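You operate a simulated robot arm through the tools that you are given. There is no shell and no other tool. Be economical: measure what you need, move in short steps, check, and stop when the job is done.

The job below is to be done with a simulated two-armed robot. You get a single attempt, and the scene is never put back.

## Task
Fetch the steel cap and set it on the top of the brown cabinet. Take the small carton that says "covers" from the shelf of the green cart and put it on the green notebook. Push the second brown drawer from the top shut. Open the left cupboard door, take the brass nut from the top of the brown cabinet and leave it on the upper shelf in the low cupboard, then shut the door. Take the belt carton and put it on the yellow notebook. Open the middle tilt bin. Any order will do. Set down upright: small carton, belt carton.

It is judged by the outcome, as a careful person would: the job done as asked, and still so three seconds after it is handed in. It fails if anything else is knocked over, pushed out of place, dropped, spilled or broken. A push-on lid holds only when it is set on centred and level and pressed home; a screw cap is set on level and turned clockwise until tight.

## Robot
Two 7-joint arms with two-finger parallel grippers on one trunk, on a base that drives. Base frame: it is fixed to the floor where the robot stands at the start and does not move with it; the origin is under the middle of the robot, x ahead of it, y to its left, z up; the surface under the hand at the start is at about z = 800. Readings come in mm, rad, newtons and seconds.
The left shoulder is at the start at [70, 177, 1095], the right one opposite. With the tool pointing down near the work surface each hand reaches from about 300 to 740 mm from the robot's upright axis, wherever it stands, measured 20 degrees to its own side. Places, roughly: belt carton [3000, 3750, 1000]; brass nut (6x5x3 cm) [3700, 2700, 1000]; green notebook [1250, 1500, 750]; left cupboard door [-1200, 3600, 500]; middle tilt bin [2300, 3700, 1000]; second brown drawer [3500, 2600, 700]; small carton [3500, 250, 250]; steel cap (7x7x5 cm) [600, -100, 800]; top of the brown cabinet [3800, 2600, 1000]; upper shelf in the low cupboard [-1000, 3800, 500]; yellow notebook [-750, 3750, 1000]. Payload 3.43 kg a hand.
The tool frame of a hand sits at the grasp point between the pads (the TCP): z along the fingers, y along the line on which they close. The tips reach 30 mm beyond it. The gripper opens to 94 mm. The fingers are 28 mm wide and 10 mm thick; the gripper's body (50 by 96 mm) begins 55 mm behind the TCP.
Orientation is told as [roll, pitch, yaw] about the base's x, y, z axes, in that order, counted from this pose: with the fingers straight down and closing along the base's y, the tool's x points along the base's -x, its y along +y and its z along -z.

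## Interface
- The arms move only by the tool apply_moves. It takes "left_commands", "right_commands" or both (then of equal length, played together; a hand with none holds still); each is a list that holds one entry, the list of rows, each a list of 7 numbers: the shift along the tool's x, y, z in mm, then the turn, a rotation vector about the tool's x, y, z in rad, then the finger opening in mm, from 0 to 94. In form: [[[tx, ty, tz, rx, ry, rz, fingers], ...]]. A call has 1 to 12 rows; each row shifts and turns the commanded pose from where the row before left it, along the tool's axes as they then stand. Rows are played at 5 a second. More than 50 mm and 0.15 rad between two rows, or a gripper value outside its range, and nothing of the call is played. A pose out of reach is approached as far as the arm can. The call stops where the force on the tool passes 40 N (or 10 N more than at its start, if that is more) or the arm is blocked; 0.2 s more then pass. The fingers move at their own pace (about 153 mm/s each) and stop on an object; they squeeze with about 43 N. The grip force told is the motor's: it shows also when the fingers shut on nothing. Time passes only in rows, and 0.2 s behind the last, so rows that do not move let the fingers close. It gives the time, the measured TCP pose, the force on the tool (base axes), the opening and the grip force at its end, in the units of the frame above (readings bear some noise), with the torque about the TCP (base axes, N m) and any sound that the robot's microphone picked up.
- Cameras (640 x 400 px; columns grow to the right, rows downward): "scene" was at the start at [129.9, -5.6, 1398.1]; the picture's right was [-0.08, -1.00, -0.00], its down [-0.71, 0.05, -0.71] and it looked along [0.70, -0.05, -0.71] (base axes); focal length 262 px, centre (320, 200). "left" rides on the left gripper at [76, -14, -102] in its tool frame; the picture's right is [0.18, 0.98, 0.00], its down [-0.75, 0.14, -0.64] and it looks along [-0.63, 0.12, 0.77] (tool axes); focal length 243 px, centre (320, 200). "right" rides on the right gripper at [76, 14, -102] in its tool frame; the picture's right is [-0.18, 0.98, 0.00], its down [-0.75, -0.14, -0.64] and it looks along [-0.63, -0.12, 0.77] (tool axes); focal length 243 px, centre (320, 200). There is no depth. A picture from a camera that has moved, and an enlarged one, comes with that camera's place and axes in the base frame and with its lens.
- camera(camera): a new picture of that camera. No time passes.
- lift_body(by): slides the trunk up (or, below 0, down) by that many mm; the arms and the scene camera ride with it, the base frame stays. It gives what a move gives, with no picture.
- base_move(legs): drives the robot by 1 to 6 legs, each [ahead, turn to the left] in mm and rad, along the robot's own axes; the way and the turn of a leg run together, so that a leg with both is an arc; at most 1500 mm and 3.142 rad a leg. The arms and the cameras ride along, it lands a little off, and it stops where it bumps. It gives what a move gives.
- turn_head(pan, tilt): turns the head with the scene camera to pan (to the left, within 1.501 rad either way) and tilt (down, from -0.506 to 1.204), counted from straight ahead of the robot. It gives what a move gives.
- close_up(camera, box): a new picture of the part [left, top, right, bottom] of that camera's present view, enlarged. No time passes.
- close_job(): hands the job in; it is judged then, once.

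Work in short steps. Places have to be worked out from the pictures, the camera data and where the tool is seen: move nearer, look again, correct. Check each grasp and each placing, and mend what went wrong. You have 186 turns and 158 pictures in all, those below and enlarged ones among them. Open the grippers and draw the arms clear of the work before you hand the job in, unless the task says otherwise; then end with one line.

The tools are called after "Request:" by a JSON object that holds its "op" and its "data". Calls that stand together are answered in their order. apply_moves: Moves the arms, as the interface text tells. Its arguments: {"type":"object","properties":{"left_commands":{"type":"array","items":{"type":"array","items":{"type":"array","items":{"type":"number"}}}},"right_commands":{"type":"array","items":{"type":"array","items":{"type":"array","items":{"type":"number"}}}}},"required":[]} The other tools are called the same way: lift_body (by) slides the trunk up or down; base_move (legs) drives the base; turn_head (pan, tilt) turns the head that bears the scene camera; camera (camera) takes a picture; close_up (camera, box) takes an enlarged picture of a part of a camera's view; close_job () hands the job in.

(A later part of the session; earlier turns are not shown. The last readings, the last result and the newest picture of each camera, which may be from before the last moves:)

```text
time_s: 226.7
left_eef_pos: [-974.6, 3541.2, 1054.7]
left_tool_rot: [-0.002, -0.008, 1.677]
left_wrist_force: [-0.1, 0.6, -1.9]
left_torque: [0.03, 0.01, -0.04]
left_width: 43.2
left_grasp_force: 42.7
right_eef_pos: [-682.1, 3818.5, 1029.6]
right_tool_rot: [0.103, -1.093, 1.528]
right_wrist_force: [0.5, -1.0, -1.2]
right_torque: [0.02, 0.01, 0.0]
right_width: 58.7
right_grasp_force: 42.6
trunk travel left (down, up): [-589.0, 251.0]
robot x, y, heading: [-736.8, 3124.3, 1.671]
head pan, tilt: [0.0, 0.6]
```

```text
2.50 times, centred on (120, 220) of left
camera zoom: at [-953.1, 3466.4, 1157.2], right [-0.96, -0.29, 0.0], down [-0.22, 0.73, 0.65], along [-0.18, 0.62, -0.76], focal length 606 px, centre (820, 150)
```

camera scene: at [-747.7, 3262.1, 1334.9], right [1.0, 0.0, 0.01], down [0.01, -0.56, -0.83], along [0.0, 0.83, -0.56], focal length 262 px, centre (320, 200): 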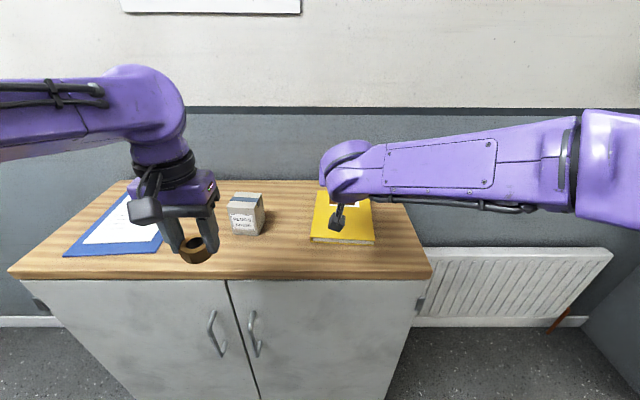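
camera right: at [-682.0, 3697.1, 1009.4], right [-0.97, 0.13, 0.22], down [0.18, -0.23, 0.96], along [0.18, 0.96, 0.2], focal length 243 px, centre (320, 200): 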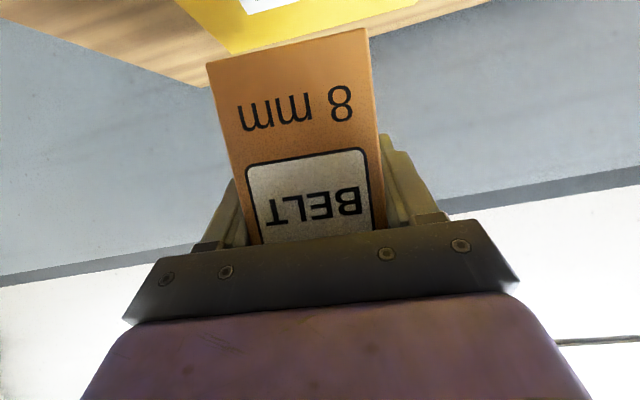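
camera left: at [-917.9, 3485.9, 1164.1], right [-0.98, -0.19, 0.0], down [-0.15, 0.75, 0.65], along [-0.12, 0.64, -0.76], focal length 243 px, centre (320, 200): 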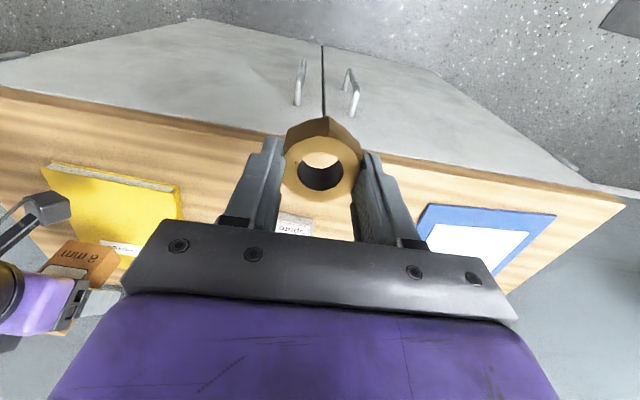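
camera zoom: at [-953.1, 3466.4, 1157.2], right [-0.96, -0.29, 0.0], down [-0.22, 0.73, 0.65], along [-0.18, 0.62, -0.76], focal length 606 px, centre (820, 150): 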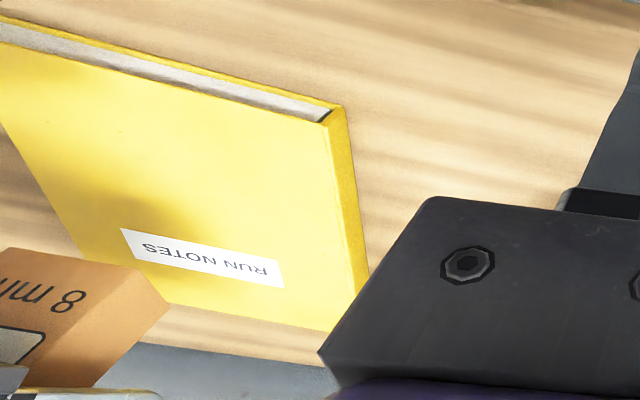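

Position is now right over the notebook centre. I trim the roll and lower with the trunk.

Request:
{"op": "apply_moves", "data": {"right_commands": [[[0, 0, 0, 0, 0, -0.045, 40], [0, 0, 0, 0, 0, 0, 40]]]}}

Request:
{"op": "lift_body", "data": {"by": -30}}

Request:
{"op": "lift_body", "data": {"by": -6}}

```text
time_s: 227.3
left_eef_pos: [-974.6, 3541.9, 1054.4]
left_tool_rot: [-0.002, -0.009, 1.678]
left_wrist_force: [0.0, 0.2, -1.2]
left_torque: [0.02, 0.0, 0.08]
left_width: 43.2
left_grasp_force: 43.3
right_eef_pos: [-681.3, 3820.6, 1027.6]
right_tool_rot: [0.016, -1.092, 1.625]
right_wrist_force: [1.0, 0.3, -1.0]
right_torque: [0.0, -0.02, 0.03]
right_width: 58.5
right_grasp_force: 42.7
trunk travel left (down, up): [-589.0, 251.0]
robot x, y, heading: [-739.1, 3124.6, 1.672]
head pan, tilt: [0.0, 0.6]
```

```text
time_s: 228.1
left_eef_pos: [-973.4, 3540.9, 1025.4]
left_tool_rot: [-0.002, -0.01, 1.677]
left_wrist_force: [-0.5, 1.5, -0.9]
left_torque: [0.03, -0.02, -0.02]
left_width: 43.3
left_grasp_force: 43.4
right_eef_pos: [-679.8, 3819.6, 995.3]
right_tool_rot: [0.017, -1.087, 1.62]
right_wrist_force: [0.8, 0.1, -1.0]
right_torque: [0.02, 0.0, 0.01]
right_width: 58.8
right_grasp_force: 43.2
trunk travel left (down, up): [-559.0, 281.0]
robot x, y, heading: [-737.0, 3124.8, 1.666]
head pan, tilt: [0.0, 0.6]
```

```text
time_s: 228.6
left_eef_pos: [-973.6, 3540.5, 1018.3]
left_tool_rot: [-0.002, -0.009, 1.677]
left_wrist_force: [0.5, -0.2, -1.0]
left_torque: [-0.02, 0.03, -0.03]
left_width: 43.4
left_grasp_force: 43.2
right_eef_pos: [-679.9, 3819.3, 986.9]
right_tool_rot: [0.02, -1.084, 1.619]
right_wrist_force: [-0.6, -0.2, -1.1]
right_torque: [0.0, -0.03, 0.01]
right_width: 58.8
right_grasp_force: 43.1
trunk travel left (down, up): [-553.0, 287.0]
robot x, y, heading: [-737.2, 3122.7, 1.67]
head pan, tilt: [0.0, 0.6]
```

Level again (roll 0.02). No contact yet at 987; I check the gap.

Request:
{"op": "close_up", "data": {"camera": "left", "box": [0, 180, 160, 310]}}

Request:
{"op": "lift_body", "data": {"by": -5}}

Request:
{"op": "lift_body", "data": {"by": -5}}

```text
3.08 times, centred on (80, 245) of left
camera zoom: at [-952.9, 3466.3, 1121.3], right [-0.96, -0.29, 0.0], down [-0.22, 0.73, 0.65], along [-0.18, 0.62, -0.76], focal length 746 px, centre (1058, 62)
```

zoom: 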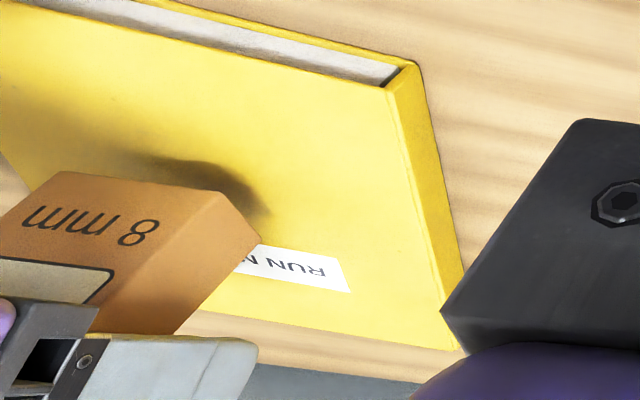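

```text
time_s: 229.2
left_eef_pos: [-974.4, 3541.4, 1014.0]
left_tool_rot: [-0.001, -0.008, 1.679]
left_wrist_force: [0.2, 0.2, -1.6]
left_torque: [-0.02, -0.03, -0.03]
left_width: 43.3
left_grasp_force: 42.6
right_eef_pos: [-680.7, 3819.2, 982.5]
right_tool_rot: [0.019, -1.085, 1.621]
right_wrist_force: [-0.4, -0.8, -0.9]
right_torque: [0.01, -0.01, 0.01]
right_width: 58.6
right_grasp_force: 43.8
trunk travel left (down, up): [-548.0, 292.0]
robot x, y, heading: [-738.4, 3124.7, 1.67]
head pan, tilt: [0.0, 0.6]
```

```text
time_s: 229.7
left_eef_pos: [-974.3, 3541.6, 1010.1]
left_tool_rot: [-0.001, -0.009, 1.677]
left_wrist_force: [0.0, 0.8, -1.0]
left_torque: [0.06, 0.03, -0.02]
left_width: 43.2
left_grasp_force: 42.5
right_eef_pos: [-680.4, 3818.8, 977.1]
right_tool_rot: [0.018, -1.084, 1.62]
right_wrist_force: [-0.1, -0.4, -1.4]
right_torque: [0.01, 0.01, -0.02]
right_width: 58.8
right_grasp_force: 43.5
trunk travel left (down, up): [-543.0, 297.0]
robot x, y, heading: [-740.3, 3121.6, 1.663]
head pan, tilt: [0.0, 0.6]
```

Request:
{"op": "lift_body", "data": {"by": -5}}

Request:
{"op": "lift_body", "data": {"by": -4}}

Request:
{"op": "close_up", "data": {"camera": "left", "box": [0, 180, 160, 310]}}

```text
time_s: 230.2
left_eef_pos: [-975.6, 3539.7, 1004.4]
left_tool_rot: [-0.002, -0.01, 1.679]
left_wrist_force: [0.0, -0.2, -0.6]
left_torque: [0.01, 0.04, -0.02]
left_width: 43.4
left_grasp_force: 43.0
right_eef_pos: [-680.6, 3817.4, 973.7]
right_tool_rot: [0.019, -1.087, 1.619]
right_wrist_force: [-0.2, 3.8, 8.6]
right_torque: [0.16, -0.24, 0.09]
right_width: 58.6
right_grasp_force: 42.5
trunk travel left (down, up): [-538.0, 302.0]
robot x, y, heading: [-739.6, 3123.0, 1.665]
head pan, tilt: [0.0, 0.6]
```

```text
time_s: 230.8
left_eef_pos: [-975.6, 3540.4, 1000.3]
left_tool_rot: [-0.003, -0.012, 1.677]
left_wrist_force: [0.2, 0.1, -1.6]
left_torque: [0.0, 0.0, 0.01]
left_width: 43.0
left_grasp_force: 43.2
right_eef_pos: [-680.2, 3818.7, 974.3]
right_tool_rot: [0.016, -1.094, 1.62]
right_wrist_force: [0.0, 9.0, 27.4]
right_torque: [0.4, -0.4, 0.08]
right_width: 58.5
right_grasp_force: 43.9
trunk travel left (down, up): [-534.0, 306.0]
robot x, y, heading: [-739.0, 3119.5, 1.672]
head pan, tilt: [0.0, 0.6]
```

```text
3.08 times, centred on (80, 245) of left
camera zoom: at [-953.5, 3464.0, 1103.3], right [-0.96, -0.29, 0.0], down [-0.22, 0.73, 0.65], along [-0.18, 0.62, -0.76], focal length 746 px, centre (1058, 62)
```

zoom: 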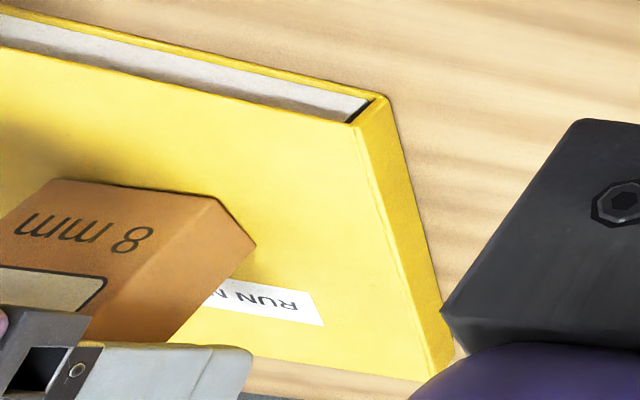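

Contact (27 N): carton stands on the notebook. I ease up 3 mm, open, and withdraw horizontally.

Request:
{"op": "lift_body", "data": {"by": 3}}

Request:
{"op": "apply_moves", "data": {"right_commands": [[[0, 0, 0, 0, 0, 0, 68], [0, 0, 0, 0, 0, 0, 74], [5, 0, -9, 0, 0, 0, 74], [10, 0, -18, 0, 0, 0, 74], [15, 0, -27, 0, 0, 0, 74], [15, 0, -27, 0, 0, 0, 74], [15, 0, -27, 0, 0, 0, 74], [15, 0, -27, 0, 0, 0, 74]]]}}

Request:
{"op": "camera", "data": {"camera": "scene"}}

```text
time_s: 231.3
left_eef_pos: [-974.5, 3539.3, 1003.2]
left_tool_rot: [-0.001, -0.011, 1.678]
left_wrist_force: [0.2, -0.5, -0.4]
left_torque: [-0.01, -0.03, 0.0]
left_width: 43.2
left_grasp_force: 42.4
right_eef_pos: [-680.5, 3817.8, 972.9]
right_tool_rot: [0.019, -1.09, 1.621]
right_wrist_force: [1.3, 5.3, 15.8]
right_torque: [0.2, -0.38, 0.09]
right_width: 58.7
right_grasp_force: 42.9
trunk travel left (down, up): [-537.0, 303.0]
robot x, y, heading: [-735.3, 3122.6, 1.671]
head pan, tilt: [0.0, 0.6]
```

```text
time_s: 233.1
left_eef_pos: [-973.8, 3540.9, 1004.0]
left_tool_rot: [-0.002, -0.011, 1.678]
left_wrist_force: [1.2, -0.5, -0.8]
left_torque: [0.01, -0.01, 0.0]
left_width: 43.1
left_grasp_force: 43.3
right_eef_pos: [-680.3, 3659.9, 961.5]
right_tool_rot: [-0.087, -1.084, 1.737]
right_wrist_force: [-0.4, -0.1, -0.4]
right_torque: [0.03, -0.05, 0.03]
right_width: 73.7
right_grasp_force: 0.0
trunk travel left (down, up): [-537.0, 303.0]
robot x, y, heading: [-736.9, 3120.7, 1.671]
head pan, tilt: [0.0, 0.6]
```

```text
50 pictures are left
camera scene: at [-751.5, 3261.7, 1276.0], right [1.0, 0.1, 0.0], down [0.05, -0.56, -0.83], along [-0.08, 0.82, -0.56], focal length 262 px, centre (320, 200)
```

scene: 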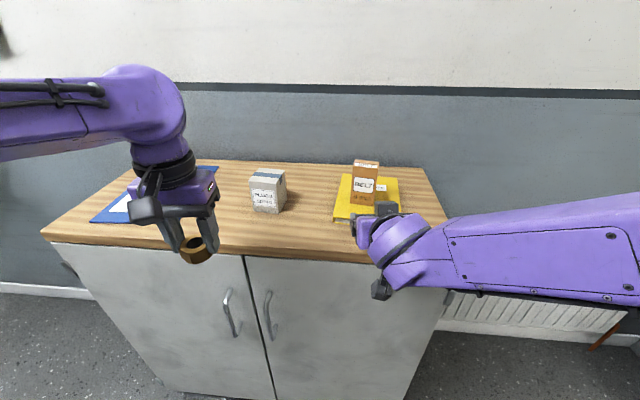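

The belt carton stands upright on the yellow notebook. To open the door I need the left hand, so I'll set the nut temporarily on the cupboard top near (-985, 3700).

Request:
{"op": "apply_moves", "data": {"left_commands": [[[-40, 0, 0, 0, 0, 0, 0], [-40, 0, 0, 0, 0, 0, 0], [-40, 0, 0, 0, 0, 0, 0], [-40, 0, 10, 0, 0, 0, 0], [0, 0, 25, 0, 0, 0, 0], [0, 0, 25, 0, 0, 0, 0], [0, 0, 0, 0, 0, 0, 0]]], "right_commands": [[[0, -40, -20, 0, 0, 0, 74], [0, -40, -20, 0, 0, 0, 74], [0, -40, 0, 0, 0, 0, 74], [0, -40, 0, 0, 0, 0, 74], [0, 0, 0, 0, 0, 0, 74], [0, 0, 0, 0, 0, 0, 74], [0, 0, 0, 0, 0, 0, 74]]]}}

Request:
{"op": "camera", "data": {"camera": "left"}}

```text
time_s: 234.7
left_eef_pos: [-991.6, 3700.4, 944.9]
left_tool_rot: [-0.001, -0.009, 1.678]
left_wrist_force: [-0.6, 0.6, -0.9]
left_torque: [0.03, 0.0, -0.01]
left_width: 43.5
left_grasp_force: 42.4
right_eef_pos: [-519.3, 3641.5, 986.8]
right_tool_rot: [-0.09, -1.081, 1.741]
right_wrist_force: [0.0, -0.5, 0.4]
right_torque: [-0.03, 0.01, -0.02]
right_width: 73.8
right_grasp_force: 0.0
trunk travel left (down, up): [-537.0, 303.0]
robot x, y, heading: [-733.3, 3122.3, 1.669]
head pan, tilt: [0.0, 0.6]
```

```text
49 pictures are left
camera left: at [-970.0, 3625.4, 1046.9], right [-0.96, -0.29, 0.0], down [-0.22, 0.73, 0.65], along [-0.18, 0.62, -0.76], focal length 243 px, centre (320, 200)
```

left: 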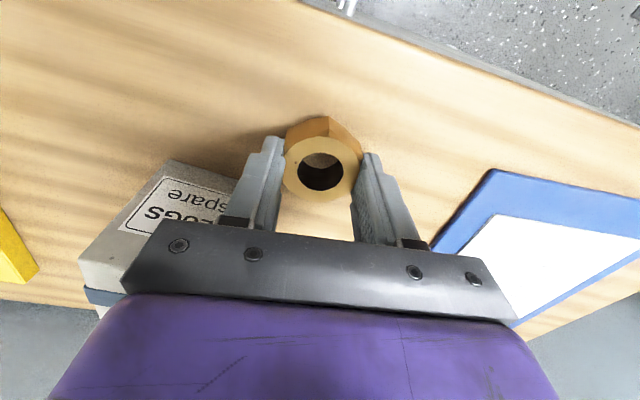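

Request:
{"op": "apply_moves", "data": {"left_commands": [[[0, 0, 14, 0, 0, 0, 0], [0, 0, 6, 0, 0, 0, 0], [0, 0, 3, 0, 0, 0, 0], [0, 0, 3, 0, 0, 0, 0], [0, 0, 3, 0, 0, 0, 0], [0, 0, 0, 0, 0, 0, 0]]]}}

```text
time_s: 235.5
left_eef_pos: [-991.0, 3701.1, 930.0]
left_tool_rot: [0.001, -0.026, 1.679]
left_wrist_force: [-0.2, -1.1, 18.3]
left_torque: [-0.42, 0.19, -0.13]
left_width: 43.2
left_grasp_force: 43.4
right_eef_pos: [-519.1, 3639.7, 985.2]
right_tool_rot: [-0.088, -1.085, 1.74]
right_wrist_force: [-0.2, 0.8, 0.0]
right_torque: [0.0, 0.01, -0.06]
right_width: 74.2
right_grasp_force: 0.1
trunk travel left (down, up): [-537.0, 303.0]
robot x, y, heading: [-735.3, 3118.8, 1.674]
head pan, tilt: [0.0, 0.6]
stopped in row 3 (left hand): the force on the tool passed its limit at 44 N (the readings are from after the stop); the commanded pose is now the measured one
```

Contact. I release the nut and lift the left hand clear.

Request:
{"op": "apply_moves", "data": {"left_commands": [[[0, 0, -1, 0, 0, 0, 60], [0, 0, 0, 0, 0, 0, 75], [0, 0, -20, 0, 0, 0, 75], [0, 0, -40, 0, 0, 0, 75], [0, 0, -45, 0, 0, 0, 75], [40, 0, 0, 0, 0, 0, 75], [40, 0, 0, 0, 0, 0, 75], [40, 0, 0, 0, 0, 0, 75], [40, 0, 0, 0, 0, 0, 75], [30, 0, 0, 0, 0, 0, 75]]]}}

Request:
{"op": "camera", "data": {"camera": "scene"}}

```text
time_s: 237.7
left_eef_pos: [-972.0, 3509.7, 1030.6]
left_tool_rot: [-0.001, -0.023, 1.677]
left_wrist_force: [-0.5, -0.5, -0.2]
left_torque: [0.02, 0.0, 0.0]
left_width: 75.3
left_grasp_force: 0.1
right_eef_pos: [-519.5, 3640.5, 985.1]
right_tool_rot: [-0.088, -1.085, 1.741]
right_wrist_force: [-1.2, -0.1, 1.0]
right_torque: [-0.03, 0.0, -0.01]
right_width: 74.1
right_grasp_force: 0.1
trunk travel left (down, up): [-537.0, 303.0]
robot x, y, heading: [-735.2, 3121.3, 1.672]
head pan, tilt: [0.0, 0.6]
```

```text
48 pictures are left
camera scene: at [-752.2, 3261.4, 1276.0], right [1.0, 0.1, 0.0], down [0.05, -0.56, -0.83], along [-0.08, 0.82, -0.56], focal length 262 px, centre (320, 200)
```

scene: 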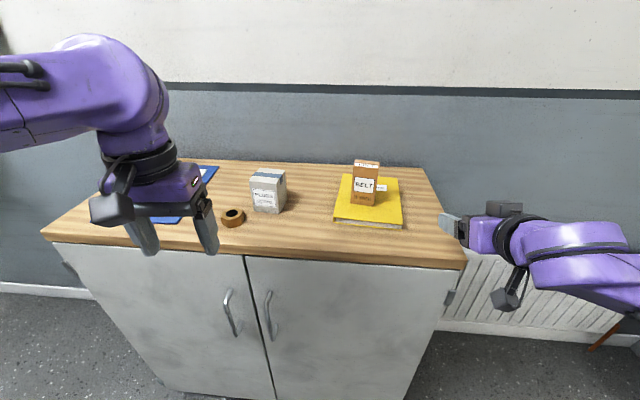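

Nut is parked. I retract the right hand, pitch the left hand forward and lower the trunk for the door handle (≈(-1024, 3615, 665)).

Request:
{"op": "apply_moves", "data": {"left_commands": [[[10, 0, 0, 0, -0.131, 0, 75], [10, 0, 0, 0, -0.131, 0, 75], [10, 0, 0, 0, -0.131, 0, 75], [0, 0, 0, 0, -0.131, 0, 75], [0, 0, 0, 0, -0.131, 0, 60], [0, 0, 0, 0, -0.131, 0, 60], [0, 0, 0, 0, -0.131, 0, 60], [0, 0, 0, 0, -0.131, 0, 60]]], "right_commands": [[[15, 0, -27, 0, 0, 0, 74], [15, 0, -27, 0, 0, 0, 74], [15, 0, -27, 0, 0, 0, 74], [15, 0, -27, 0, 0, 0, 74], [15, 0, -27, 0, 0, 0, 74], [15, 0, -27, 0, 0, 0, 74], [0, 0, 0, 0, 0, 0, 74], [0, 0, 0, 0, 0, 0, 74]]]}}

Request:
{"op": "lift_body", "data": {"by": -230}}

Request:
{"op": "turn_head", "data": {"pan": 0.3, "tilt": 0.6}}

Request:
{"op": "camera", "data": {"camera": "scene"}}

Request:
{"op": "camera", "data": {"camera": "left"}}

```text
time_s: 239.5
left_eef_pos: [-962.8, 3504.8, 1049.5]
left_tool_rot: [-0.002, -1.067, 1.677]
left_wrist_force: [-0.1, 0.8, 0.0]
left_torque: [0.0, 0.02, 0.01]
left_width: 60.2
left_grasp_force: 0.1
left hand out of reach, approached as far as the arm can: row 7, 8
right_eef_pos: [-503.3, 3550.8, 1059.3]
right_tool_rot: [-0.087, -1.08, 1.739]
right_wrist_force: [-0.5, 0.5, -0.4]
right_torque: [-0.01, 0.0, 0.03]
right_width: 73.8
right_grasp_force: 0.1
right hand out of reach, approached as far as the arm can: row 2, 3, 4, 5, 6
trunk travel left (down, up): [-537.0, 303.0]
robot x, y, heading: [-739.1, 3122.1, 1.669]
head pan, tilt: [0.0, 0.6]
```

```text
time_s: 241.9
left_eef_pos: [-964.4, 3504.2, 818.3]
left_tool_rot: [0.0, -1.065, 1.681]
left_wrist_force: [1.1, -0.6, 0.1]
left_torque: [-0.01, -0.02, 0.03]
left_width: 60.0
left_grasp_force: 0.0
right_eef_pos: [-502.7, 3551.4, 829.1]
right_tool_rot: [-0.089, -1.081, 1.741]
right_wrist_force: [0.0, -0.2, 0.1]
right_torque: [0.0, 0.02, 0.01]
right_width: 74.1
right_grasp_force: 0.0
trunk travel left (down, up): [-307.0, 533.0]
robot x, y, heading: [-737.1, 3121.8, 1.67]
head pan, tilt: [0.0, 0.6]
```

```text
time_s: 242.7
left_eef_pos: [-964.2, 3502.9, 820.6]
left_tool_rot: [-0.002, -1.065, 1.68]
left_wrist_force: [0.4, -0.1, -0.3]
left_torque: [0.02, 0.0, -0.01]
left_width: 60.0
left_grasp_force: 0.1
right_eef_pos: [-502.8, 3552.4, 828.3]
right_tool_rot: [-0.091, -1.084, 1.739]
right_wrist_force: [-0.7, -0.2, 0.3]
right_torque: [0.01, -0.03, 0.0]
right_width: 73.8
right_grasp_force: 0.1
trunk travel left (down, up): [-307.0, 533.0]
robot x, y, heading: [-736.2, 3123.0, 1.67]
head pan, tilt: [0.3, 0.6]
```

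```text
47 pictures are left
camera scene: at [-778.4, 3255.6, 1045.9], right [0.92, 0.39, 0.0], down [0.22, -0.52, -0.83], along [-0.32, 0.76, -0.56], focal length 262 px, centre (320, 200)
```

scene: 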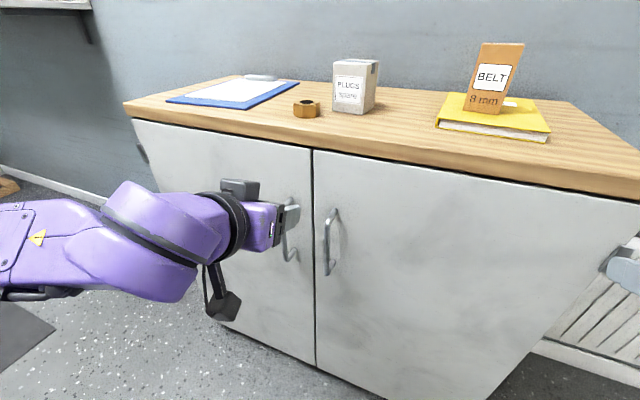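

```text
46 pictures are left
camera left: at [-936.5, 3379.4, 802.1], right [-0.97, -0.19, -0.16], down [-0.12, -0.21, 0.97], along [-0.22, 0.96, 0.18], focal length 243 px, centre (320, 200)
```

left: 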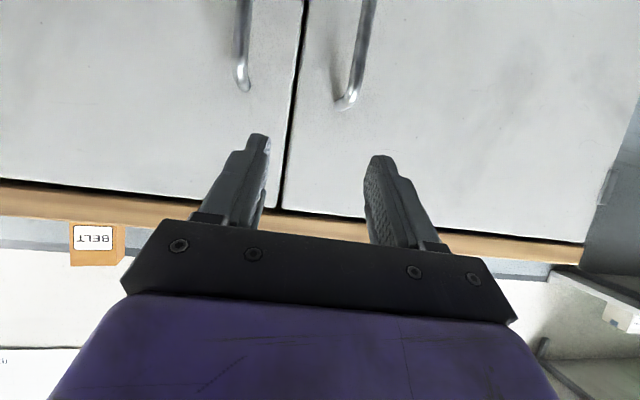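

Left door handle: bar at x≈-1008, y≈3637, z 570–745. I move the left hand to a staging point in front of it.

Request:
{"op": "apply_moves", "data": {"left_commands": [[[23, 9.5, 30, 0, 0, 0, 60], [23, 9.5, 30, 0, 0, 0, 60], [23, 9.5, 30, 0, 0, 0, 60], [23, 9.5, 30, 0, 0, 0, 60], [0, 0, 0, 0, 0, 0, 60]]]}}

Request:
{"op": "camera", "data": {"camera": "left"}}

```text
time_s: 243.9
left_eef_pos: [-1004.9, 3583.7, 695.7]
left_tool_rot: [-0.003, -1.065, 1.682]
left_wrist_force: [0.1, -0.2, -0.3]
left_torque: [-0.02, 0.01, 0.0]
left_width: 59.6
left_grasp_force: 0.0
left hand out of reach, approached as far as the arm can: row 1, 2, 3
right_eef_pos: [-502.8, 3550.8, 830.2]
right_tool_rot: [-0.089, -1.08, 1.74]
right_wrist_force: [0.7, -0.9, -0.4]
right_torque: [-0.02, 0.03, 0.0]
right_width: 74.1
right_grasp_force: 0.2
trunk travel left (down, up): [-307.0, 533.0]
robot x, y, heading: [-736.4, 3124.3, 1.672]
head pan, tilt: [0.3, 0.6]
```

```text
45 pictures are left
camera left: at [-977.1, 3458.7, 679.1], right [-0.97, -0.19, -0.16], down [-0.12, -0.21, 0.97], along [-0.22, 0.96, 0.18], focal length 243 px, centre (320, 200)
```

left: 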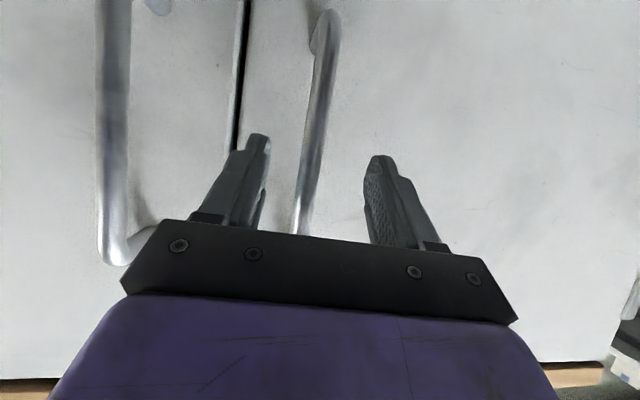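

Handle is between the fingers. I advance 45 mm horizontally and close.

Request:
{"op": "apply_moves", "data": {"left_commands": [[[-7, -2, 13, 0, 0, 0, 60], [-7, -2, 13, 0, 0, 0, 60], [-7, -2, 13, 0, 0, 0, 60], [0, 0, 0, 0, 0, 0, 60], [0, 0, 0, 0, 0, 0, 30], [0, 0, 0, 0, 0, 0, 0], [0, 0, 0, 0, 0, 0, 0]]]}}

Request:
{"op": "camera", "data": {"camera": "left"}}

```text
time_s: 244.5
left_eef_pos: [-1002.0, 3597.8, 695.4]
left_tool_rot: [-0.001, -1.064, 1.672]
left_wrist_force: [-2.4, -24.7, 11.1]
left_torque: [0.31, -0.33, -0.68]
left_width: 57.0
left_grasp_force: 0.0
right_eef_pos: [-504.7, 3546.9, 831.4]
right_tool_rot: [-0.091, -1.085, 1.746]
right_wrist_force: [0.5, 0.6, -0.2]
right_torque: [0.0, 0.04, -0.01]
right_width: 74.0
right_grasp_force: 0.1
trunk travel left (down, up): [-307.0, 533.0]
robot x, y, heading: [-736.2, 3120.7, 1.679]
head pan, tilt: [0.3, 0.6]
stopped in row 2 (left hand): the force on the tool passed its limit at 51 N (the readings are from after the stop); the commanded pose is now the measured one
```

```text
44 pictures are left
camera left: at [-975.9, 3473.2, 679.0], right [-0.97, -0.19, -0.16], down [-0.12, -0.21, 0.97], along [-0.22, 0.96, 0.18], focal length 243 px, centre (320, 200)
```

left: 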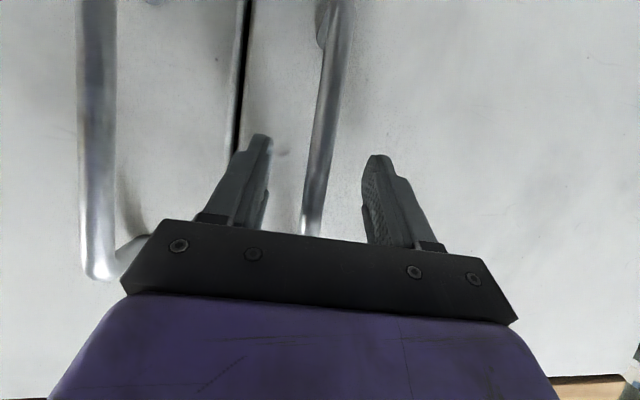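

The tips touch the door face (y≈3625), so the bar is between the pads. I back off 5 mm and close.

Request:
{"op": "apply_moves", "data": {"left_commands": [[[2, 0, -5, 0, 0, 0, 60], [0, 0, 0, 0, 0, 0, 30], [0, 0, 0, 0, 0, 0, 0], [0, 0, 0, 0, 0, 0, 0]]]}}

```text
time_s: 245.5
left_eef_pos: [-999.4, 3597.4, 692.2]
left_tool_rot: [0.005, -1.056, 1.665]
left_wrist_force: [25.8, -1.7, -10.3]
left_torque: [1.13, 0.04, 0.03]
left_width: 16.0
left_grasp_force: 45.2
right_eef_pos: [-501.3, 3552.4, 828.5]
right_tool_rot: [-0.084, -1.08, 1.735]
right_wrist_force: [-0.7, 0.2, 0.8]
right_torque: [0.02, 0.01, 0.01]
right_width: 73.8
right_grasp_force: 0.0
trunk travel left (down, up): [-307.0, 533.0]
robot x, y, heading: [-741.1, 3122.1, 1.672]
head pan, tilt: [0.3, 0.6]
```

Handle gripped (16 mm). I pull the door open along its arc.

Request:
{"op": "apply_moves", "data": {"left_commands": [[[9.6, 3, -17.5, 0, 0, 0, 0], [9.5, 4, -17.2, 0, 0, 0, 0], [9.4, 6, -17, 0, 0, 0, 0], [9.3, 8, -17, 0, 0, 0, 0], [9.2, 9, -17, 0, 0, 0, 0], [9.2, 11, -17, 0, 0, 0, 0], [0, 0, 0, 0, 0, 0, 0]]]}}

Request:
{"op": "camera", "data": {"camera": "scene"}}

```text
time_s: 246.2
left_eef_pos: [-1002.7, 3576.2, 692.9]
left_tool_rot: [-0.004, -1.039, 1.67]
left_wrist_force: [6.4, -0.4, -11.8]
left_torque: [1.31, 0.53, 0.05]
left_width: 16.5
left_grasp_force: 44.9
left hand out of reach, approached as far as the arm can: row 1, 2, 3
right_eef_pos: [-504.2, 3550.7, 829.2]
right_tool_rot: [-0.088, -1.082, 1.742]
right_wrist_force: [-1.1, -1.0, 0.9]
right_torque: [0.0, -0.02, -0.03]
right_width: 74.1
right_grasp_force: 0.0
trunk travel left (down, up): [-307.0, 533.0]
robot x, y, heading: [-739.5, 3120.7, 1.668]
head pan, tilt: [0.3, 0.6]
stopped in row 3 (left hand): the force on the tool passed its limit at 44 N (the readings are from after the stop); the commanded pose is now the measured one
```

```text
43 pictures are left
camera scene: at [-778.9, 3255.1, 1046.0], right [0.92, 0.39, 0.0], down [0.22, -0.52, -0.82], along [-0.32, 0.76, -0.57], focal length 262 px, centre (320, 200)
```

scene: 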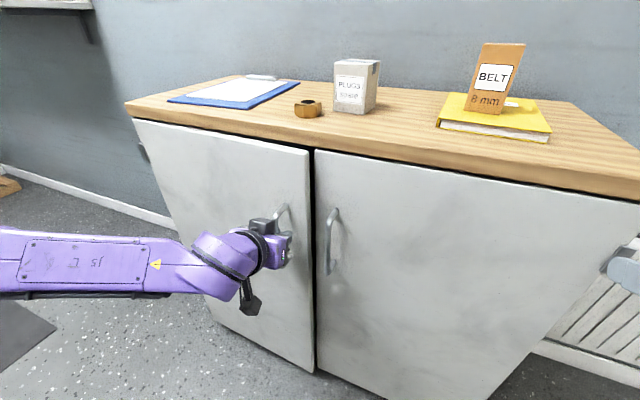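

The door starts opening. I continue by backing the base with a slight left turn.

Request:
{"op": "base_move", "data": {"legs": [[-110, 0.06]]}}

Request:
{"op": "base_move", "data": {"legs": [[-90, 0.1]]}}

Request:
{"op": "camera", "data": {"camera": "scene"}}

```text
time_s: 247.2
left_eef_pos: [-1018.8, 3509.4, 693.4]
left_tool_rot: [0.014, -1.043, 1.711]
left_wrist_force: [-8.7, 2.9, -4.7]
left_torque: [0.54, -0.36, 0.1]
left_width: 16.4
left_grasp_force: 45.4
right_eef_pos: [-512.4, 3499.4, 829.1]
right_tool_rot: [-0.09, -1.08, 1.78]
right_wrist_force: [-0.4, 0.2, 0.4]
right_torque: [-0.02, -0.03, 0.05]
right_width: 74.1
right_grasp_force: 0.0
trunk travel left (down, up): [-307.0, 533.0]
robot x, y, heading: [-730.8, 3061.2, 1.709]
head pan, tilt: [0.3, 0.6]
stopped in leg 1: the force on the tool passed its limit at 53 N (the readings are from after the stop); the commanded pose is now the measured one
```

```text
time_s: 248.2
left_eef_pos: [-1037.5, 3464.6, 694.5]
left_tool_rot: [0.024, -1.045, 1.76]
left_wrist_force: [-7.8, 3.3, -7.9]
left_torque: [0.62, -0.1, 0.13]
left_width: 15.8
left_grasp_force: 45.0
right_eef_pos: [-526.9, 3474.3, 828.9]
right_tool_rot: [-0.091, -1.081, 1.823]
right_wrist_force: [0.4, -0.1, -0.3]
right_torque: [-0.02, 0.0, -0.01]
right_width: 73.9
right_grasp_force: 0.1
trunk travel left (down, up): [-307.0, 533.0]
robot x, y, heading: [-727.3, 3027.5, 1.742]
head pan, tilt: [0.3, 0.6]
stopped in leg 1: the force on the tool passed its limit at 52 N (the readings are from after the stop); the commanded pose is now the measured one
```

```text
42 pictures are left
camera scene: at [-777.4, 3158.3, 1045.6], right [0.89, 0.46, 0.0], down [0.26, -0.5, -0.82], along [-0.38, 0.73, -0.57], focal length 262 px, centre (320, 200)
```

scene: 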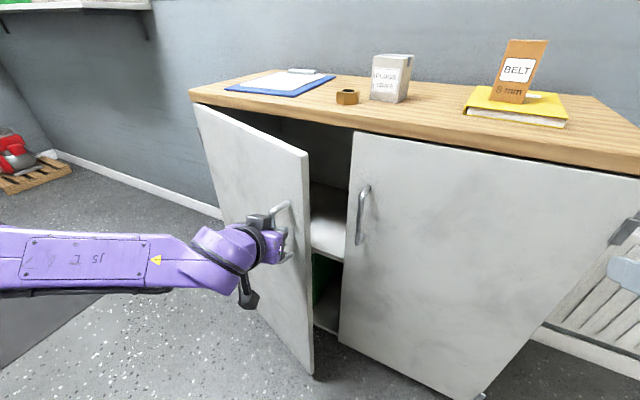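

Door is ~20° open. I continue with arcs better matched to the door's circle.

Request:
{"op": "base_move", "data": {"legs": [[-60, 0.15]]}}

Request:
{"op": "base_move", "data": {"legs": [[-45, 0.2]]}}

Request:
{"op": "camera", "data": {"camera": "scene"}}

```text
time_s: 249.1
left_eef_pos: [-1073.9, 3400.2, 695.6]
left_tool_rot: [0.028, -1.047, 1.858]
left_wrist_force: [-7.0, 4.3, -8.1]
left_torque: [0.53, 0.04, 0.15]
left_width: 16.1
left_grasp_force: 45.1
right_eef_pos: [-561.8, 3457.3, 829.5]
right_tool_rot: [-0.092, -1.08, 1.918]
right_wrist_force: [0.4, 0.3, 0.3]
right_torque: [-0.01, 0.01, -0.04]
right_width: 74.0
right_grasp_force: 0.0
trunk travel left (down, up): [-307.0, 533.0]
robot x, y, heading: [-720.5, 2996.9, 1.839]
head pan, tilt: [0.3, 0.6]
stopped in leg 1: the force on the tool passed its limit at 43 N (the readings are from after the stop); the commanded pose is now the measured one
```

```text
time_s: 250.2
left_eef_pos: [-1117.8, 3324.1, 695.8]
left_tool_rot: [0.025, -1.05, 2.004]
left_wrist_force: [-6.0, 5.3, -8.8]
left_torque: [0.98, -0.18, 0.2]
left_width: 11.9
left_grasp_force: 44.6
right_eef_pos: [-615.6, 3447.0, 828.5]
right_tool_rot: [-0.093, -1.081, 2.053]
right_wrist_force: [-0.2, 1.2, 0.4]
right_torque: [-0.01, -0.03, 0.01]
right_width: 74.0
right_grasp_force: 0.0
trunk travel left (down, up): [-307.0, 533.0]
robot x, y, heading: [-709.0, 2967.0, 1.966]
head pan, tilt: [0.3, 0.6]
stopped in leg 1: the force on the tool passed its limit at 86 N (the readings are from after the stop); the commanded pose is now the measured one
```

```text
41 pictures are left
camera scene: at [-787.9, 3083.8, 1045.7], right [0.77, 0.64, 0.0], down [0.36, -0.43, -0.82], along [-0.53, 0.63, -0.57], focal length 262 px, centre (320, 200)
```

scene: 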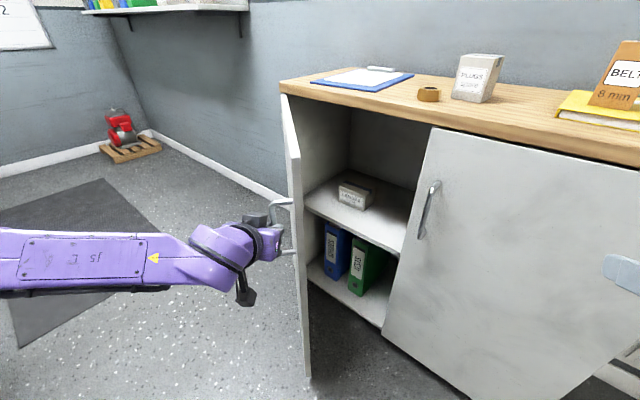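

Door is ~60° open; the upper shelf (z≈525) with a small box is visible. I release the handle, back the hand off, raise the trunk, and reposition to pick the nut.

Request:
{"op": "apply_moves", "data": {"left_commands": [[[0, 0, 0, 0, 0, 0, 40], [0, 0, 0, 0, 0, 0, 60], [8, 0, -20, 0, 0, 0, 60], [8, 0, -20, 0, 0, 0, 60], [8, 0, -25, 0, 0, 0, 60], [8, 0, -25, 0, 0, 0, 60]]]}}

Request:
{"op": "base_move", "data": {"legs": [[0, -0.35]]}}

Request:
{"op": "lift_body", "data": {"by": 225}}

Request:
{"op": "turn_head", "data": {"pan": 0.35, "tilt": 0.7}}

Request:
{"op": "camera", "data": {"camera": "scene"}}

```text
time_s: 251.6
left_eef_pos: [-1095.4, 3306.1, 741.8]
left_tool_rot: [0.032, -1.051, 1.997]
left_wrist_force: [-1.3, -0.3, 0.3]
left_torque: [-0.01, -0.02, 0.01]
left_width: 59.7
left_grasp_force: 0.0
left hand out of reach, approached as far as the arm can: row 3, 4, 5, 6
right_eef_pos: [-615.3, 3444.7, 830.7]
right_tool_rot: [-0.09, -1.083, 2.051]
right_wrist_force: [-0.7, 0.2, -0.2]
right_torque: [0.03, 0.03, 0.0]
right_width: 73.8
right_grasp_force: 0.0
trunk travel left (down, up): [-307.0, 533.0]
robot x, y, heading: [-708.1, 2967.8, 1.966]
head pan, tilt: [0.3, 0.6]
```

```text
time_s: 253.0
left_eef_pos: [-958.1, 3416.6, 741.7]
left_tool_rot: [0.031, -1.052, 1.649]
left_wrist_force: [-0.7, 0.0, 0.5]
left_torque: [0.04, 0.02, 0.02]
left_width: 60.3
left_grasp_force: 0.1
right_eef_pos: [-458.1, 3386.6, 828.8]
right_tool_rot: [-0.089, -1.083, 1.704]
right_wrist_force: [0.0, -0.1, -0.6]
right_torque: [0.0, 0.0, 0.02]
right_width: 74.1
right_grasp_force: 0.1
trunk travel left (down, up): [-307.0, 533.0]
robot x, y, heading: [-709.1, 2966.9, 1.625]
head pan, tilt: [0.3, 0.6]
```

```text
time_s: 255.4
left_eef_pos: [-957.7, 3416.7, 966.4]
left_tool_rot: [0.032, -1.05, 1.649]
left_wrist_force: [-0.4, -0.8, -0.6]
left_torque: [0.01, 0.01, 0.03]
left_width: 59.7
left_grasp_force: 0.0
right_eef_pos: [-457.2, 3385.6, 1055.0]
right_tool_rot: [-0.09, -1.081, 1.704]
right_wrist_force: [-0.1, -0.3, 0.3]
right_torque: [-0.04, -0.02, -0.02]
right_width: 74.0
right_grasp_force: 0.1
trunk travel left (down, up): [-532.0, 308.0]
robot x, y, heading: [-708.5, 2970.0, 1.621]
head pan, tilt: [0.3, 0.6]
```

```text
time_s: 256.1
left_eef_pos: [-957.5, 3418.0, 966.9]
left_tool_rot: [0.03, -1.051, 1.651]
left_wrist_force: [-0.2, 0.1, -0.1]
left_torque: [-0.03, -0.02, -0.01]
left_width: 60.1
left_grasp_force: 0.0
right_eef_pos: [-457.4, 3386.0, 1054.7]
right_tool_rot: [-0.09, -1.082, 1.703]
right_wrist_force: [-0.4, 0.4, -0.2]
right_torque: [-0.01, 0.0, 0.0]
right_width: 73.8
right_grasp_force: 0.1
trunk travel left (down, up): [-532.0, 308.0]
robot x, y, heading: [-707.1, 2968.6, 1.621]
head pan, tilt: [0.351, 0.7]
```

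```text
40 pictures are left
camera scene: at [-746.2, 3096.7, 1262.3], right [0.92, 0.39, 0.0], down [0.25, -0.59, -0.77], along [-0.3, 0.7, -0.64], focal length 262 px, centre (320, 200)
```

scene: 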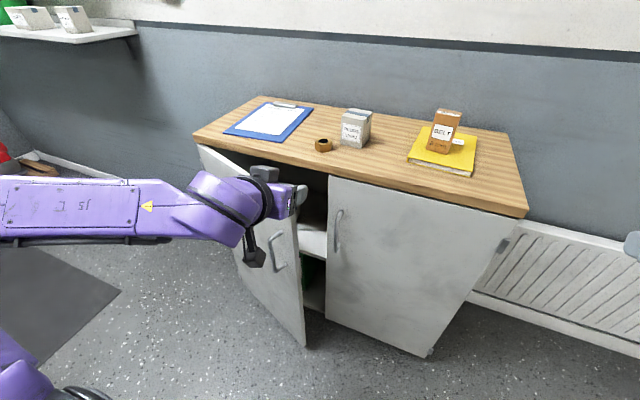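

The door swung partly back (~20°) when the hand moved; I'll push it open again while inserting. First I drive nearer and line up on the nut.

Request:
{"op": "base_move", "data": {"legs": [[130, 0]]}}

Request:
{"op": "apply_moves", "data": {"left_commands": [[[-12, 8, 22, 0, 0, 0, 72], [-12, 8, 22, 0, 0, 0, 72], [-12, 8, 22, 0, 0, 0, 72], [-12, 0, 22, 0, 0, 0, 72], [0, 0, 0, 0, 0, 0, 72]]]}}

Request:
{"op": "camera", "data": {"camera": "left"}}

```text
time_s: 257.3
left_eef_pos: [-965.0, 3545.6, 965.8]
left_tool_rot: [0.032, -1.051, 1.652]
left_wrist_force: [0.2, 0.1, -0.5]
left_torque: [-0.02, -0.05, 0.0]
left_width: 60.0
left_grasp_force: 0.0
right_eef_pos: [-464.2, 3514.7, 1054.4]
right_tool_rot: [-0.088, -1.081, 1.704]
right_wrist_force: [0.9, 0.4, -0.2]
right_torque: [0.01, 0.0, 0.04]
right_width: 74.0
right_grasp_force: 0.0
trunk travel left (down, up): [-532.0, 308.0]
robot x, y, heading: [-713.2, 3093.7, 1.621]
head pan, tilt: [0.351, 0.7]
```

```text
time_s: 258.5
left_eef_pos: [-1001.4, 3639.9, 964.9]
left_tool_rot: [0.029, -1.052, 1.651]
left_wrist_force: [0.3, 0.6, -0.5]
left_torque: [0.02, 0.01, -0.02]
left_width: 72.0
left_grasp_force: 0.1
right_eef_pos: [-465.9, 3513.7, 1055.0]
right_tool_rot: [-0.091, -1.082, 1.704]
right_wrist_force: [0.5, 0.6, 0.1]
right_torque: [0.0, -0.01, -0.04]
right_width: 74.1
right_grasp_force: 0.0
trunk travel left (down, up): [-532.0, 308.0]
robot x, y, heading: [-711.7, 3094.2, 1.623]
head pan, tilt: [0.351, 0.7]
```

```text
39 pictures are left
camera left: at [-973.5, 3516.0, 949.0], right [-0.97, -0.2, -0.15], down [-0.11, -0.2, 0.97], along [-0.22, 0.96, 0.17], focal length 243 px, centre (320, 200)
```

left: 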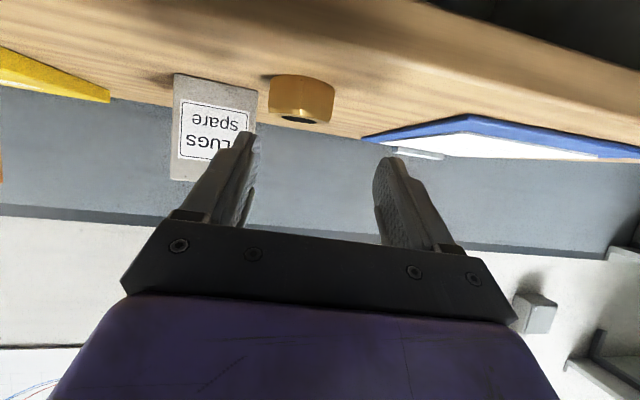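

Nut centre ≈(-990, 3701, 908); the PLUGS box is right beside it, so I keep finger tips short (TCP y≈3686). Descend, then advance.

Request:
{"op": "apply_moves", "data": {"left_commands": [[[22, -5.5, 11.7, 0, 0, 0, 72], [22, -5.5, 11.7, 0, 0, 0, 72], [-11.3, -2.5, 20, 0, 0, 0, 72], [-11.3, -2.5, 20, 0, 0, 0, 72], [0, 0, 0, 0, 0, 0, 72]]]}}

Request:
{"op": "camera", "data": {"camera": "left"}}

```text
time_s: 259.2
left_eef_pos: [-988.5, 3646.6, 926.4]
left_tool_rot: [0.026, -1.077, 1.656]
left_wrist_force: [0.2, -17.1, 21.6]
left_torque: [0.06, -0.83, -0.67]
left_width: 70.7
left_grasp_force: 0.1
right_eef_pos: [-466.5, 3511.1, 1055.7]
right_tool_rot: [-0.09, -1.085, 1.707]
right_wrist_force: [-0.9, 0.6, 0.1]
right_torque: [-0.01, 0.01, 0.01]
right_width: 74.2
right_grasp_force: 0.0
trunk travel left (down, up): [-532.0, 308.0]
robot x, y, heading: [-715.5, 3095.2, 1.625]
head pan, tilt: [0.351, 0.7]
stopped in row 3 (left hand): the force on the tool passed its limit at 54 N (the readings are from after the stop); the commanded pose is now the measured one
```

```text
38 pictures are left
camera left: at [-961.7, 3521.8, 908.5], right [-0.97, -0.19, -0.15], down [-0.11, -0.22, 0.97], along [-0.22, 0.96, 0.19], focal length 243 px, centre (320, 200)
```

left: 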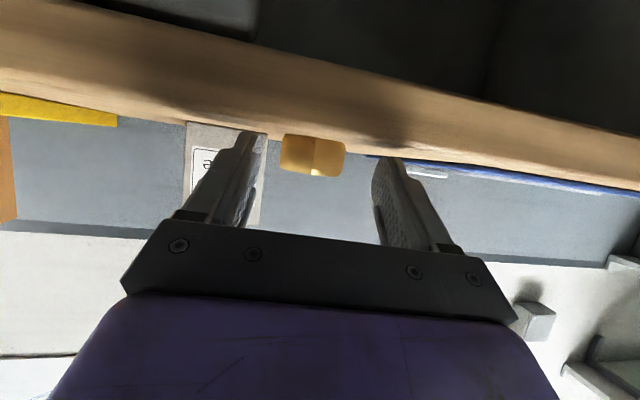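

The lower finger corner touched the top (z≈898). I raise 4 mm and advance to the nut.

Request:
{"op": "apply_moves", "data": {"left_commands": [[[-4, 0, -2, 0, 0, 0, 72], [-11, -2, 19, 0, 0, 0, 72], [-11, -2, 19, 0, 0, 0, 72], [0, 0, 0, 0, 0, 0, 72]]]}}

Request:
{"op": "camera", "data": {"camera": "left"}}

```text
time_s: 260.2
left_eef_pos: [-991.9, 3689.2, 926.6]
left_tool_rot: [0.028, -1.067, 1.655]
left_wrist_force: [-1.1, -8.2, 10.4]
left_torque: [0.04, -0.39, -0.23]
left_width: 71.0
left_grasp_force: 0.1
right_eef_pos: [-465.6, 3512.4, 1055.6]
right_tool_rot: [-0.087, -1.083, 1.707]
right_wrist_force: [-0.4, 0.1, 0.1]
right_torque: [-0.02, 0.02, 0.02]
right_width: 73.7
right_grasp_force: 0.0
trunk travel left (down, up): [-532.0, 308.0]
robot x, y, heading: [-714.0, 3097.9, 1.625]
head pan, tilt: [0.351, 0.7]
```

```text
37 pictures are left
camera left: at [-963.3, 3565.0, 909.8], right [-0.97, -0.19, -0.15], down [-0.11, -0.21, 0.97], along [-0.22, 0.96, 0.19], focal length 243 px, centre (320, 200)
```

left: 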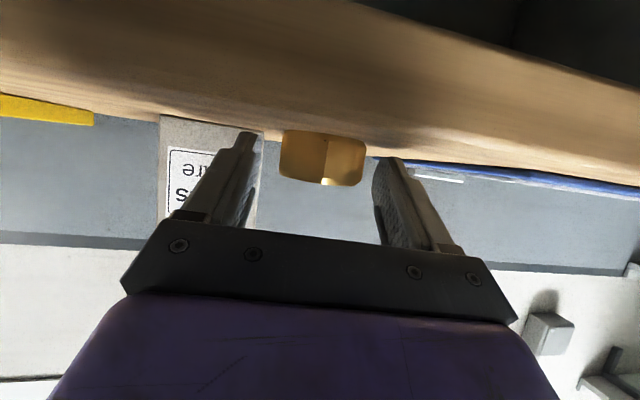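

The nut appears between the tips. I raise 4 mm, advance 10 mm, and close to test.

Request:
{"op": "apply_moves", "data": {"left_commands": [[[-4, 0, -2, 0, 0, 0, 72], [-5, 0, 9, 0, 0, 0, 72], [0, 0, 0, 0, 0, 0, 50], [0, 0, 0, 0, 0, 0, 0], [0, 0, 0, 0, 0, 0, 0], [0, 0, 0, 0, 0, 0, 0]]]}}

Request:
{"op": "camera", "data": {"camera": "left"}}

```text
time_s: 261.6
left_eef_pos: [-991.6, 3702.2, 929.8]
left_tool_rot: [0.029, -1.064, 1.655]
left_wrist_force: [0.2, 0.2, -0.6]
left_torque: [-0.01, 0.02, 0.01]
left_width: 47.3
left_grasp_force: 42.9
right_eef_pos: [-466.8, 3514.8, 1054.6]
right_tool_rot: [-0.089, -1.083, 1.706]
right_wrist_force: [0.6, -0.9, -0.4]
right_torque: [0.02, -0.03, -0.01]
right_width: 74.2
right_grasp_force: 0.1
trunk travel left (down, up): [-532.0, 308.0]
robot x, y, heading: [-716.2, 3093.0, 1.627]
head pan, tilt: [0.351, 0.7]
```

```text
36 pictures are left
camera left: at [-964.6, 3578.3, 913.9], right [-0.97, -0.2, -0.15], down [-0.11, -0.21, 0.97], along [-0.22, 0.96, 0.18], focal length 243 px, centre (320, 200)
```

left: 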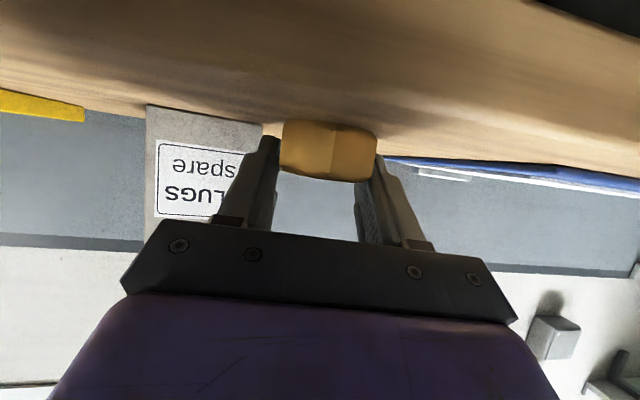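

Nut gripped. I lift, back the base 170 mm, shift right past the door's free edge, and lower the trunk.

Request:
{"op": "lift_body", "data": {"by": 40}}

Request:
{"op": "base_move", "data": {"legs": [[-170, 0]]}}

Request:
{"op": "apply_moves", "data": {"left_commands": [[[0, -35, 0, 0, 0, 0, 0], [0, -35, 0, 0, 0, 0, 0], [0, 0, 0, 0, 0, 0, 0]]]}}

Request:
{"op": "turn_head", "data": {"pan": 0.3, "tilt": 0.8}}

Request:
{"op": "camera", "data": {"camera": "scene"}}

```text
time_s: 262.5
left_eef_pos: [-992.0, 3702.7, 970.6]
left_tool_rot: [0.029, -1.065, 1.655]
left_wrist_force: [0.3, 0.0, -1.5]
left_torque: [0.03, -0.01, 0.01]
left_width: 47.4
left_grasp_force: 43.1
right_eef_pos: [-465.9, 3515.6, 1094.4]
right_tool_rot: [-0.089, -1.083, 1.707]
right_wrist_force: [-0.2, 0.4, -0.1]
right_torque: [0.0, -0.01, -0.02]
right_width: 73.9
right_grasp_force: 0.0
trunk travel left (down, up): [-572.0, 268.0]
robot x, y, heading: [-714.2, 3094.0, 1.628]
head pan, tilt: [0.351, 0.7]
```

```text
time_s: 263.9
left_eef_pos: [-980.5, 3529.7, 970.9]
left_tool_rot: [0.028, -1.065, 1.654]
left_wrist_force: [0.2, -0.1, -1.7]
left_torque: [0.03, -0.03, 0.0]
left_width: 47.6
left_grasp_force: 42.7
right_eef_pos: [-456.4, 3341.2, 1094.3]
right_tool_rot: [-0.089, -1.081, 1.705]
right_wrist_force: [-0.3, -1.1, 0.6]
right_torque: [0.01, -0.01, -0.01]
right_width: 74.0
right_grasp_force: 0.0
trunk travel left (down, up): [-572.0, 268.0]
robot x, y, heading: [-706.1, 2923.1, 1.622]
head pan, tilt: [0.351, 0.7]
```

```text
time_s: 264.8
left_eef_pos: [-913.2, 3538.8, 968.8]
left_tool_rot: [0.024, -1.066, 1.657]
left_wrist_force: [-0.1, -0.5, -2.2]
left_torque: [-0.01, -0.01, -0.02]
left_width: 47.4
left_grasp_force: 42.9
right_eef_pos: [-457.3, 3341.9, 1094.9]
right_tool_rot: [-0.092, -1.082, 1.707]
right_wrist_force: [0.5, -0.3, 0.1]
right_torque: [0.04, -0.01, -0.05]
right_width: 74.2
right_grasp_force: 0.0
trunk travel left (down, up): [-572.0, 268.0]
robot x, y, heading: [-704.8, 2924.3, 1.621]
head pan, tilt: [0.351, 0.7]
```

```text
time_s: 265.4
left_eef_pos: [-913.4, 3538.7, 970.5]
left_tool_rot: [0.027, -1.064, 1.653]
left_wrist_force: [0.6, 0.0, -0.8]
left_torque: [0.0, -0.01, -0.02]
left_width: 47.4
left_grasp_force: 42.7
right_eef_pos: [-456.7, 3342.3, 1094.6]
right_tool_rot: [-0.089, -1.082, 1.705]
right_wrist_force: [0.6, 0.4, -1.1]
right_torque: [-0.01, 0.01, 0.03]
right_width: 73.8
right_grasp_force: 0.0
trunk travel left (down, up): [-572.0, 268.0]
robot x, y, heading: [-709.0, 2925.0, 1.622]
head pan, tilt: [0.3, 0.799]
```

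```text
35 pictures are left
camera scene: at [-738.2, 3050.0, 1294.0], right [0.94, 0.35, 0.0], down [0.25, -0.67, -0.7], along [-0.24, 0.65, -0.72], focal length 262 px, centre (320, 200)
```

scene: 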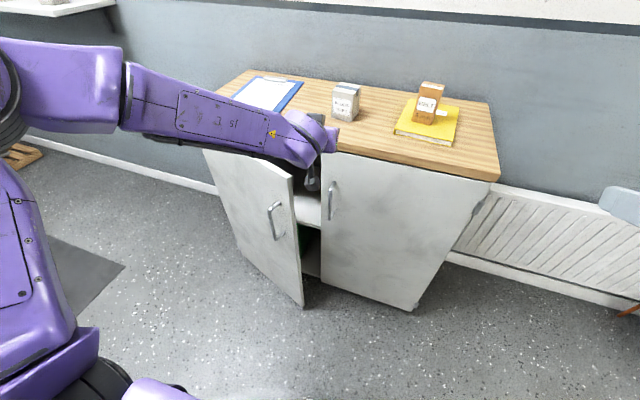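

The left forearm would straddle the door, so I'll use the empty right hand to push the door wide open from inside: I extend it low (z≈800) with fingers closed, keeping the nut hand above door height.

Request:
{"op": "apply_moves", "data": {"right_commands": [[[16, 19.2, 39.6, 0, 0, 0, 0], [16, 19.2, 39.6, 0, 0, 0, 0], [16, 19.2, 39.6, 0, 0, 0, 0], [16, 19.2, 39.6, 0, 0, 0, 0], [16, 19.2, 39.6, 0, 0, 0, 0], [16, 19.2, 39.6, 0, 0, 0, 0], [16, 19.2, 39.6, 0, 0, 0, 0], [16, 19.2, 39.6, 0, 0, 0, 0], [16, 19.2, 39.6, 0, 0, 0, 0]]]}}

Request:
{"op": "camera", "data": {"camera": "scene"}}

```text
time_s: 267.4
left_eef_pos: [-913.5, 3540.1, 968.2]
left_tool_rot: [0.027, -1.063, 1.656]
left_wrist_force: [0.1, 0.4, -1.4]
left_torque: [0.01, -0.04, 0.0]
left_width: 47.6
left_grasp_force: 42.9
right_eef_pos: [-630.7, 3582.4, 792.0]
right_tool_rot: [-0.088, -1.08, 1.704]
right_wrist_force: [-0.5, -0.4, 0.0]
right_torque: [0.01, -0.04, -0.01]
right_width: 0.1
right_grasp_force: 32.7
trunk travel left (down, up): [-572.0, 268.0]
robot x, y, heading: [-709.3, 2925.3, 1.618]
head pan, tilt: [0.3, 0.799]
```

```text
34 pictures are left
camera scene: at [-739.2, 3051.5, 1293.8], right [0.94, 0.35, 0.0], down [0.25, -0.67, -0.7], along [-0.24, 0.65, -0.72], focal length 262 px, centre (320, 200)
```

scene: 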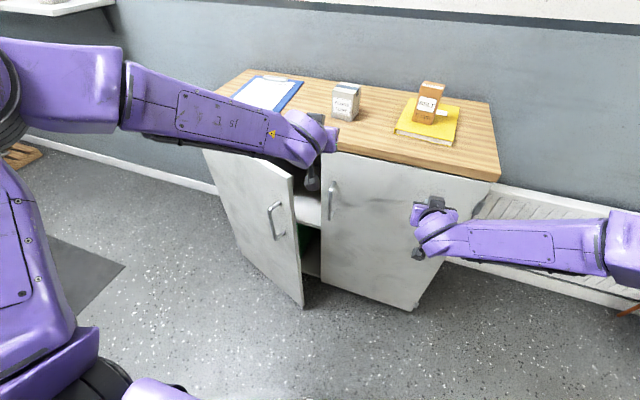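

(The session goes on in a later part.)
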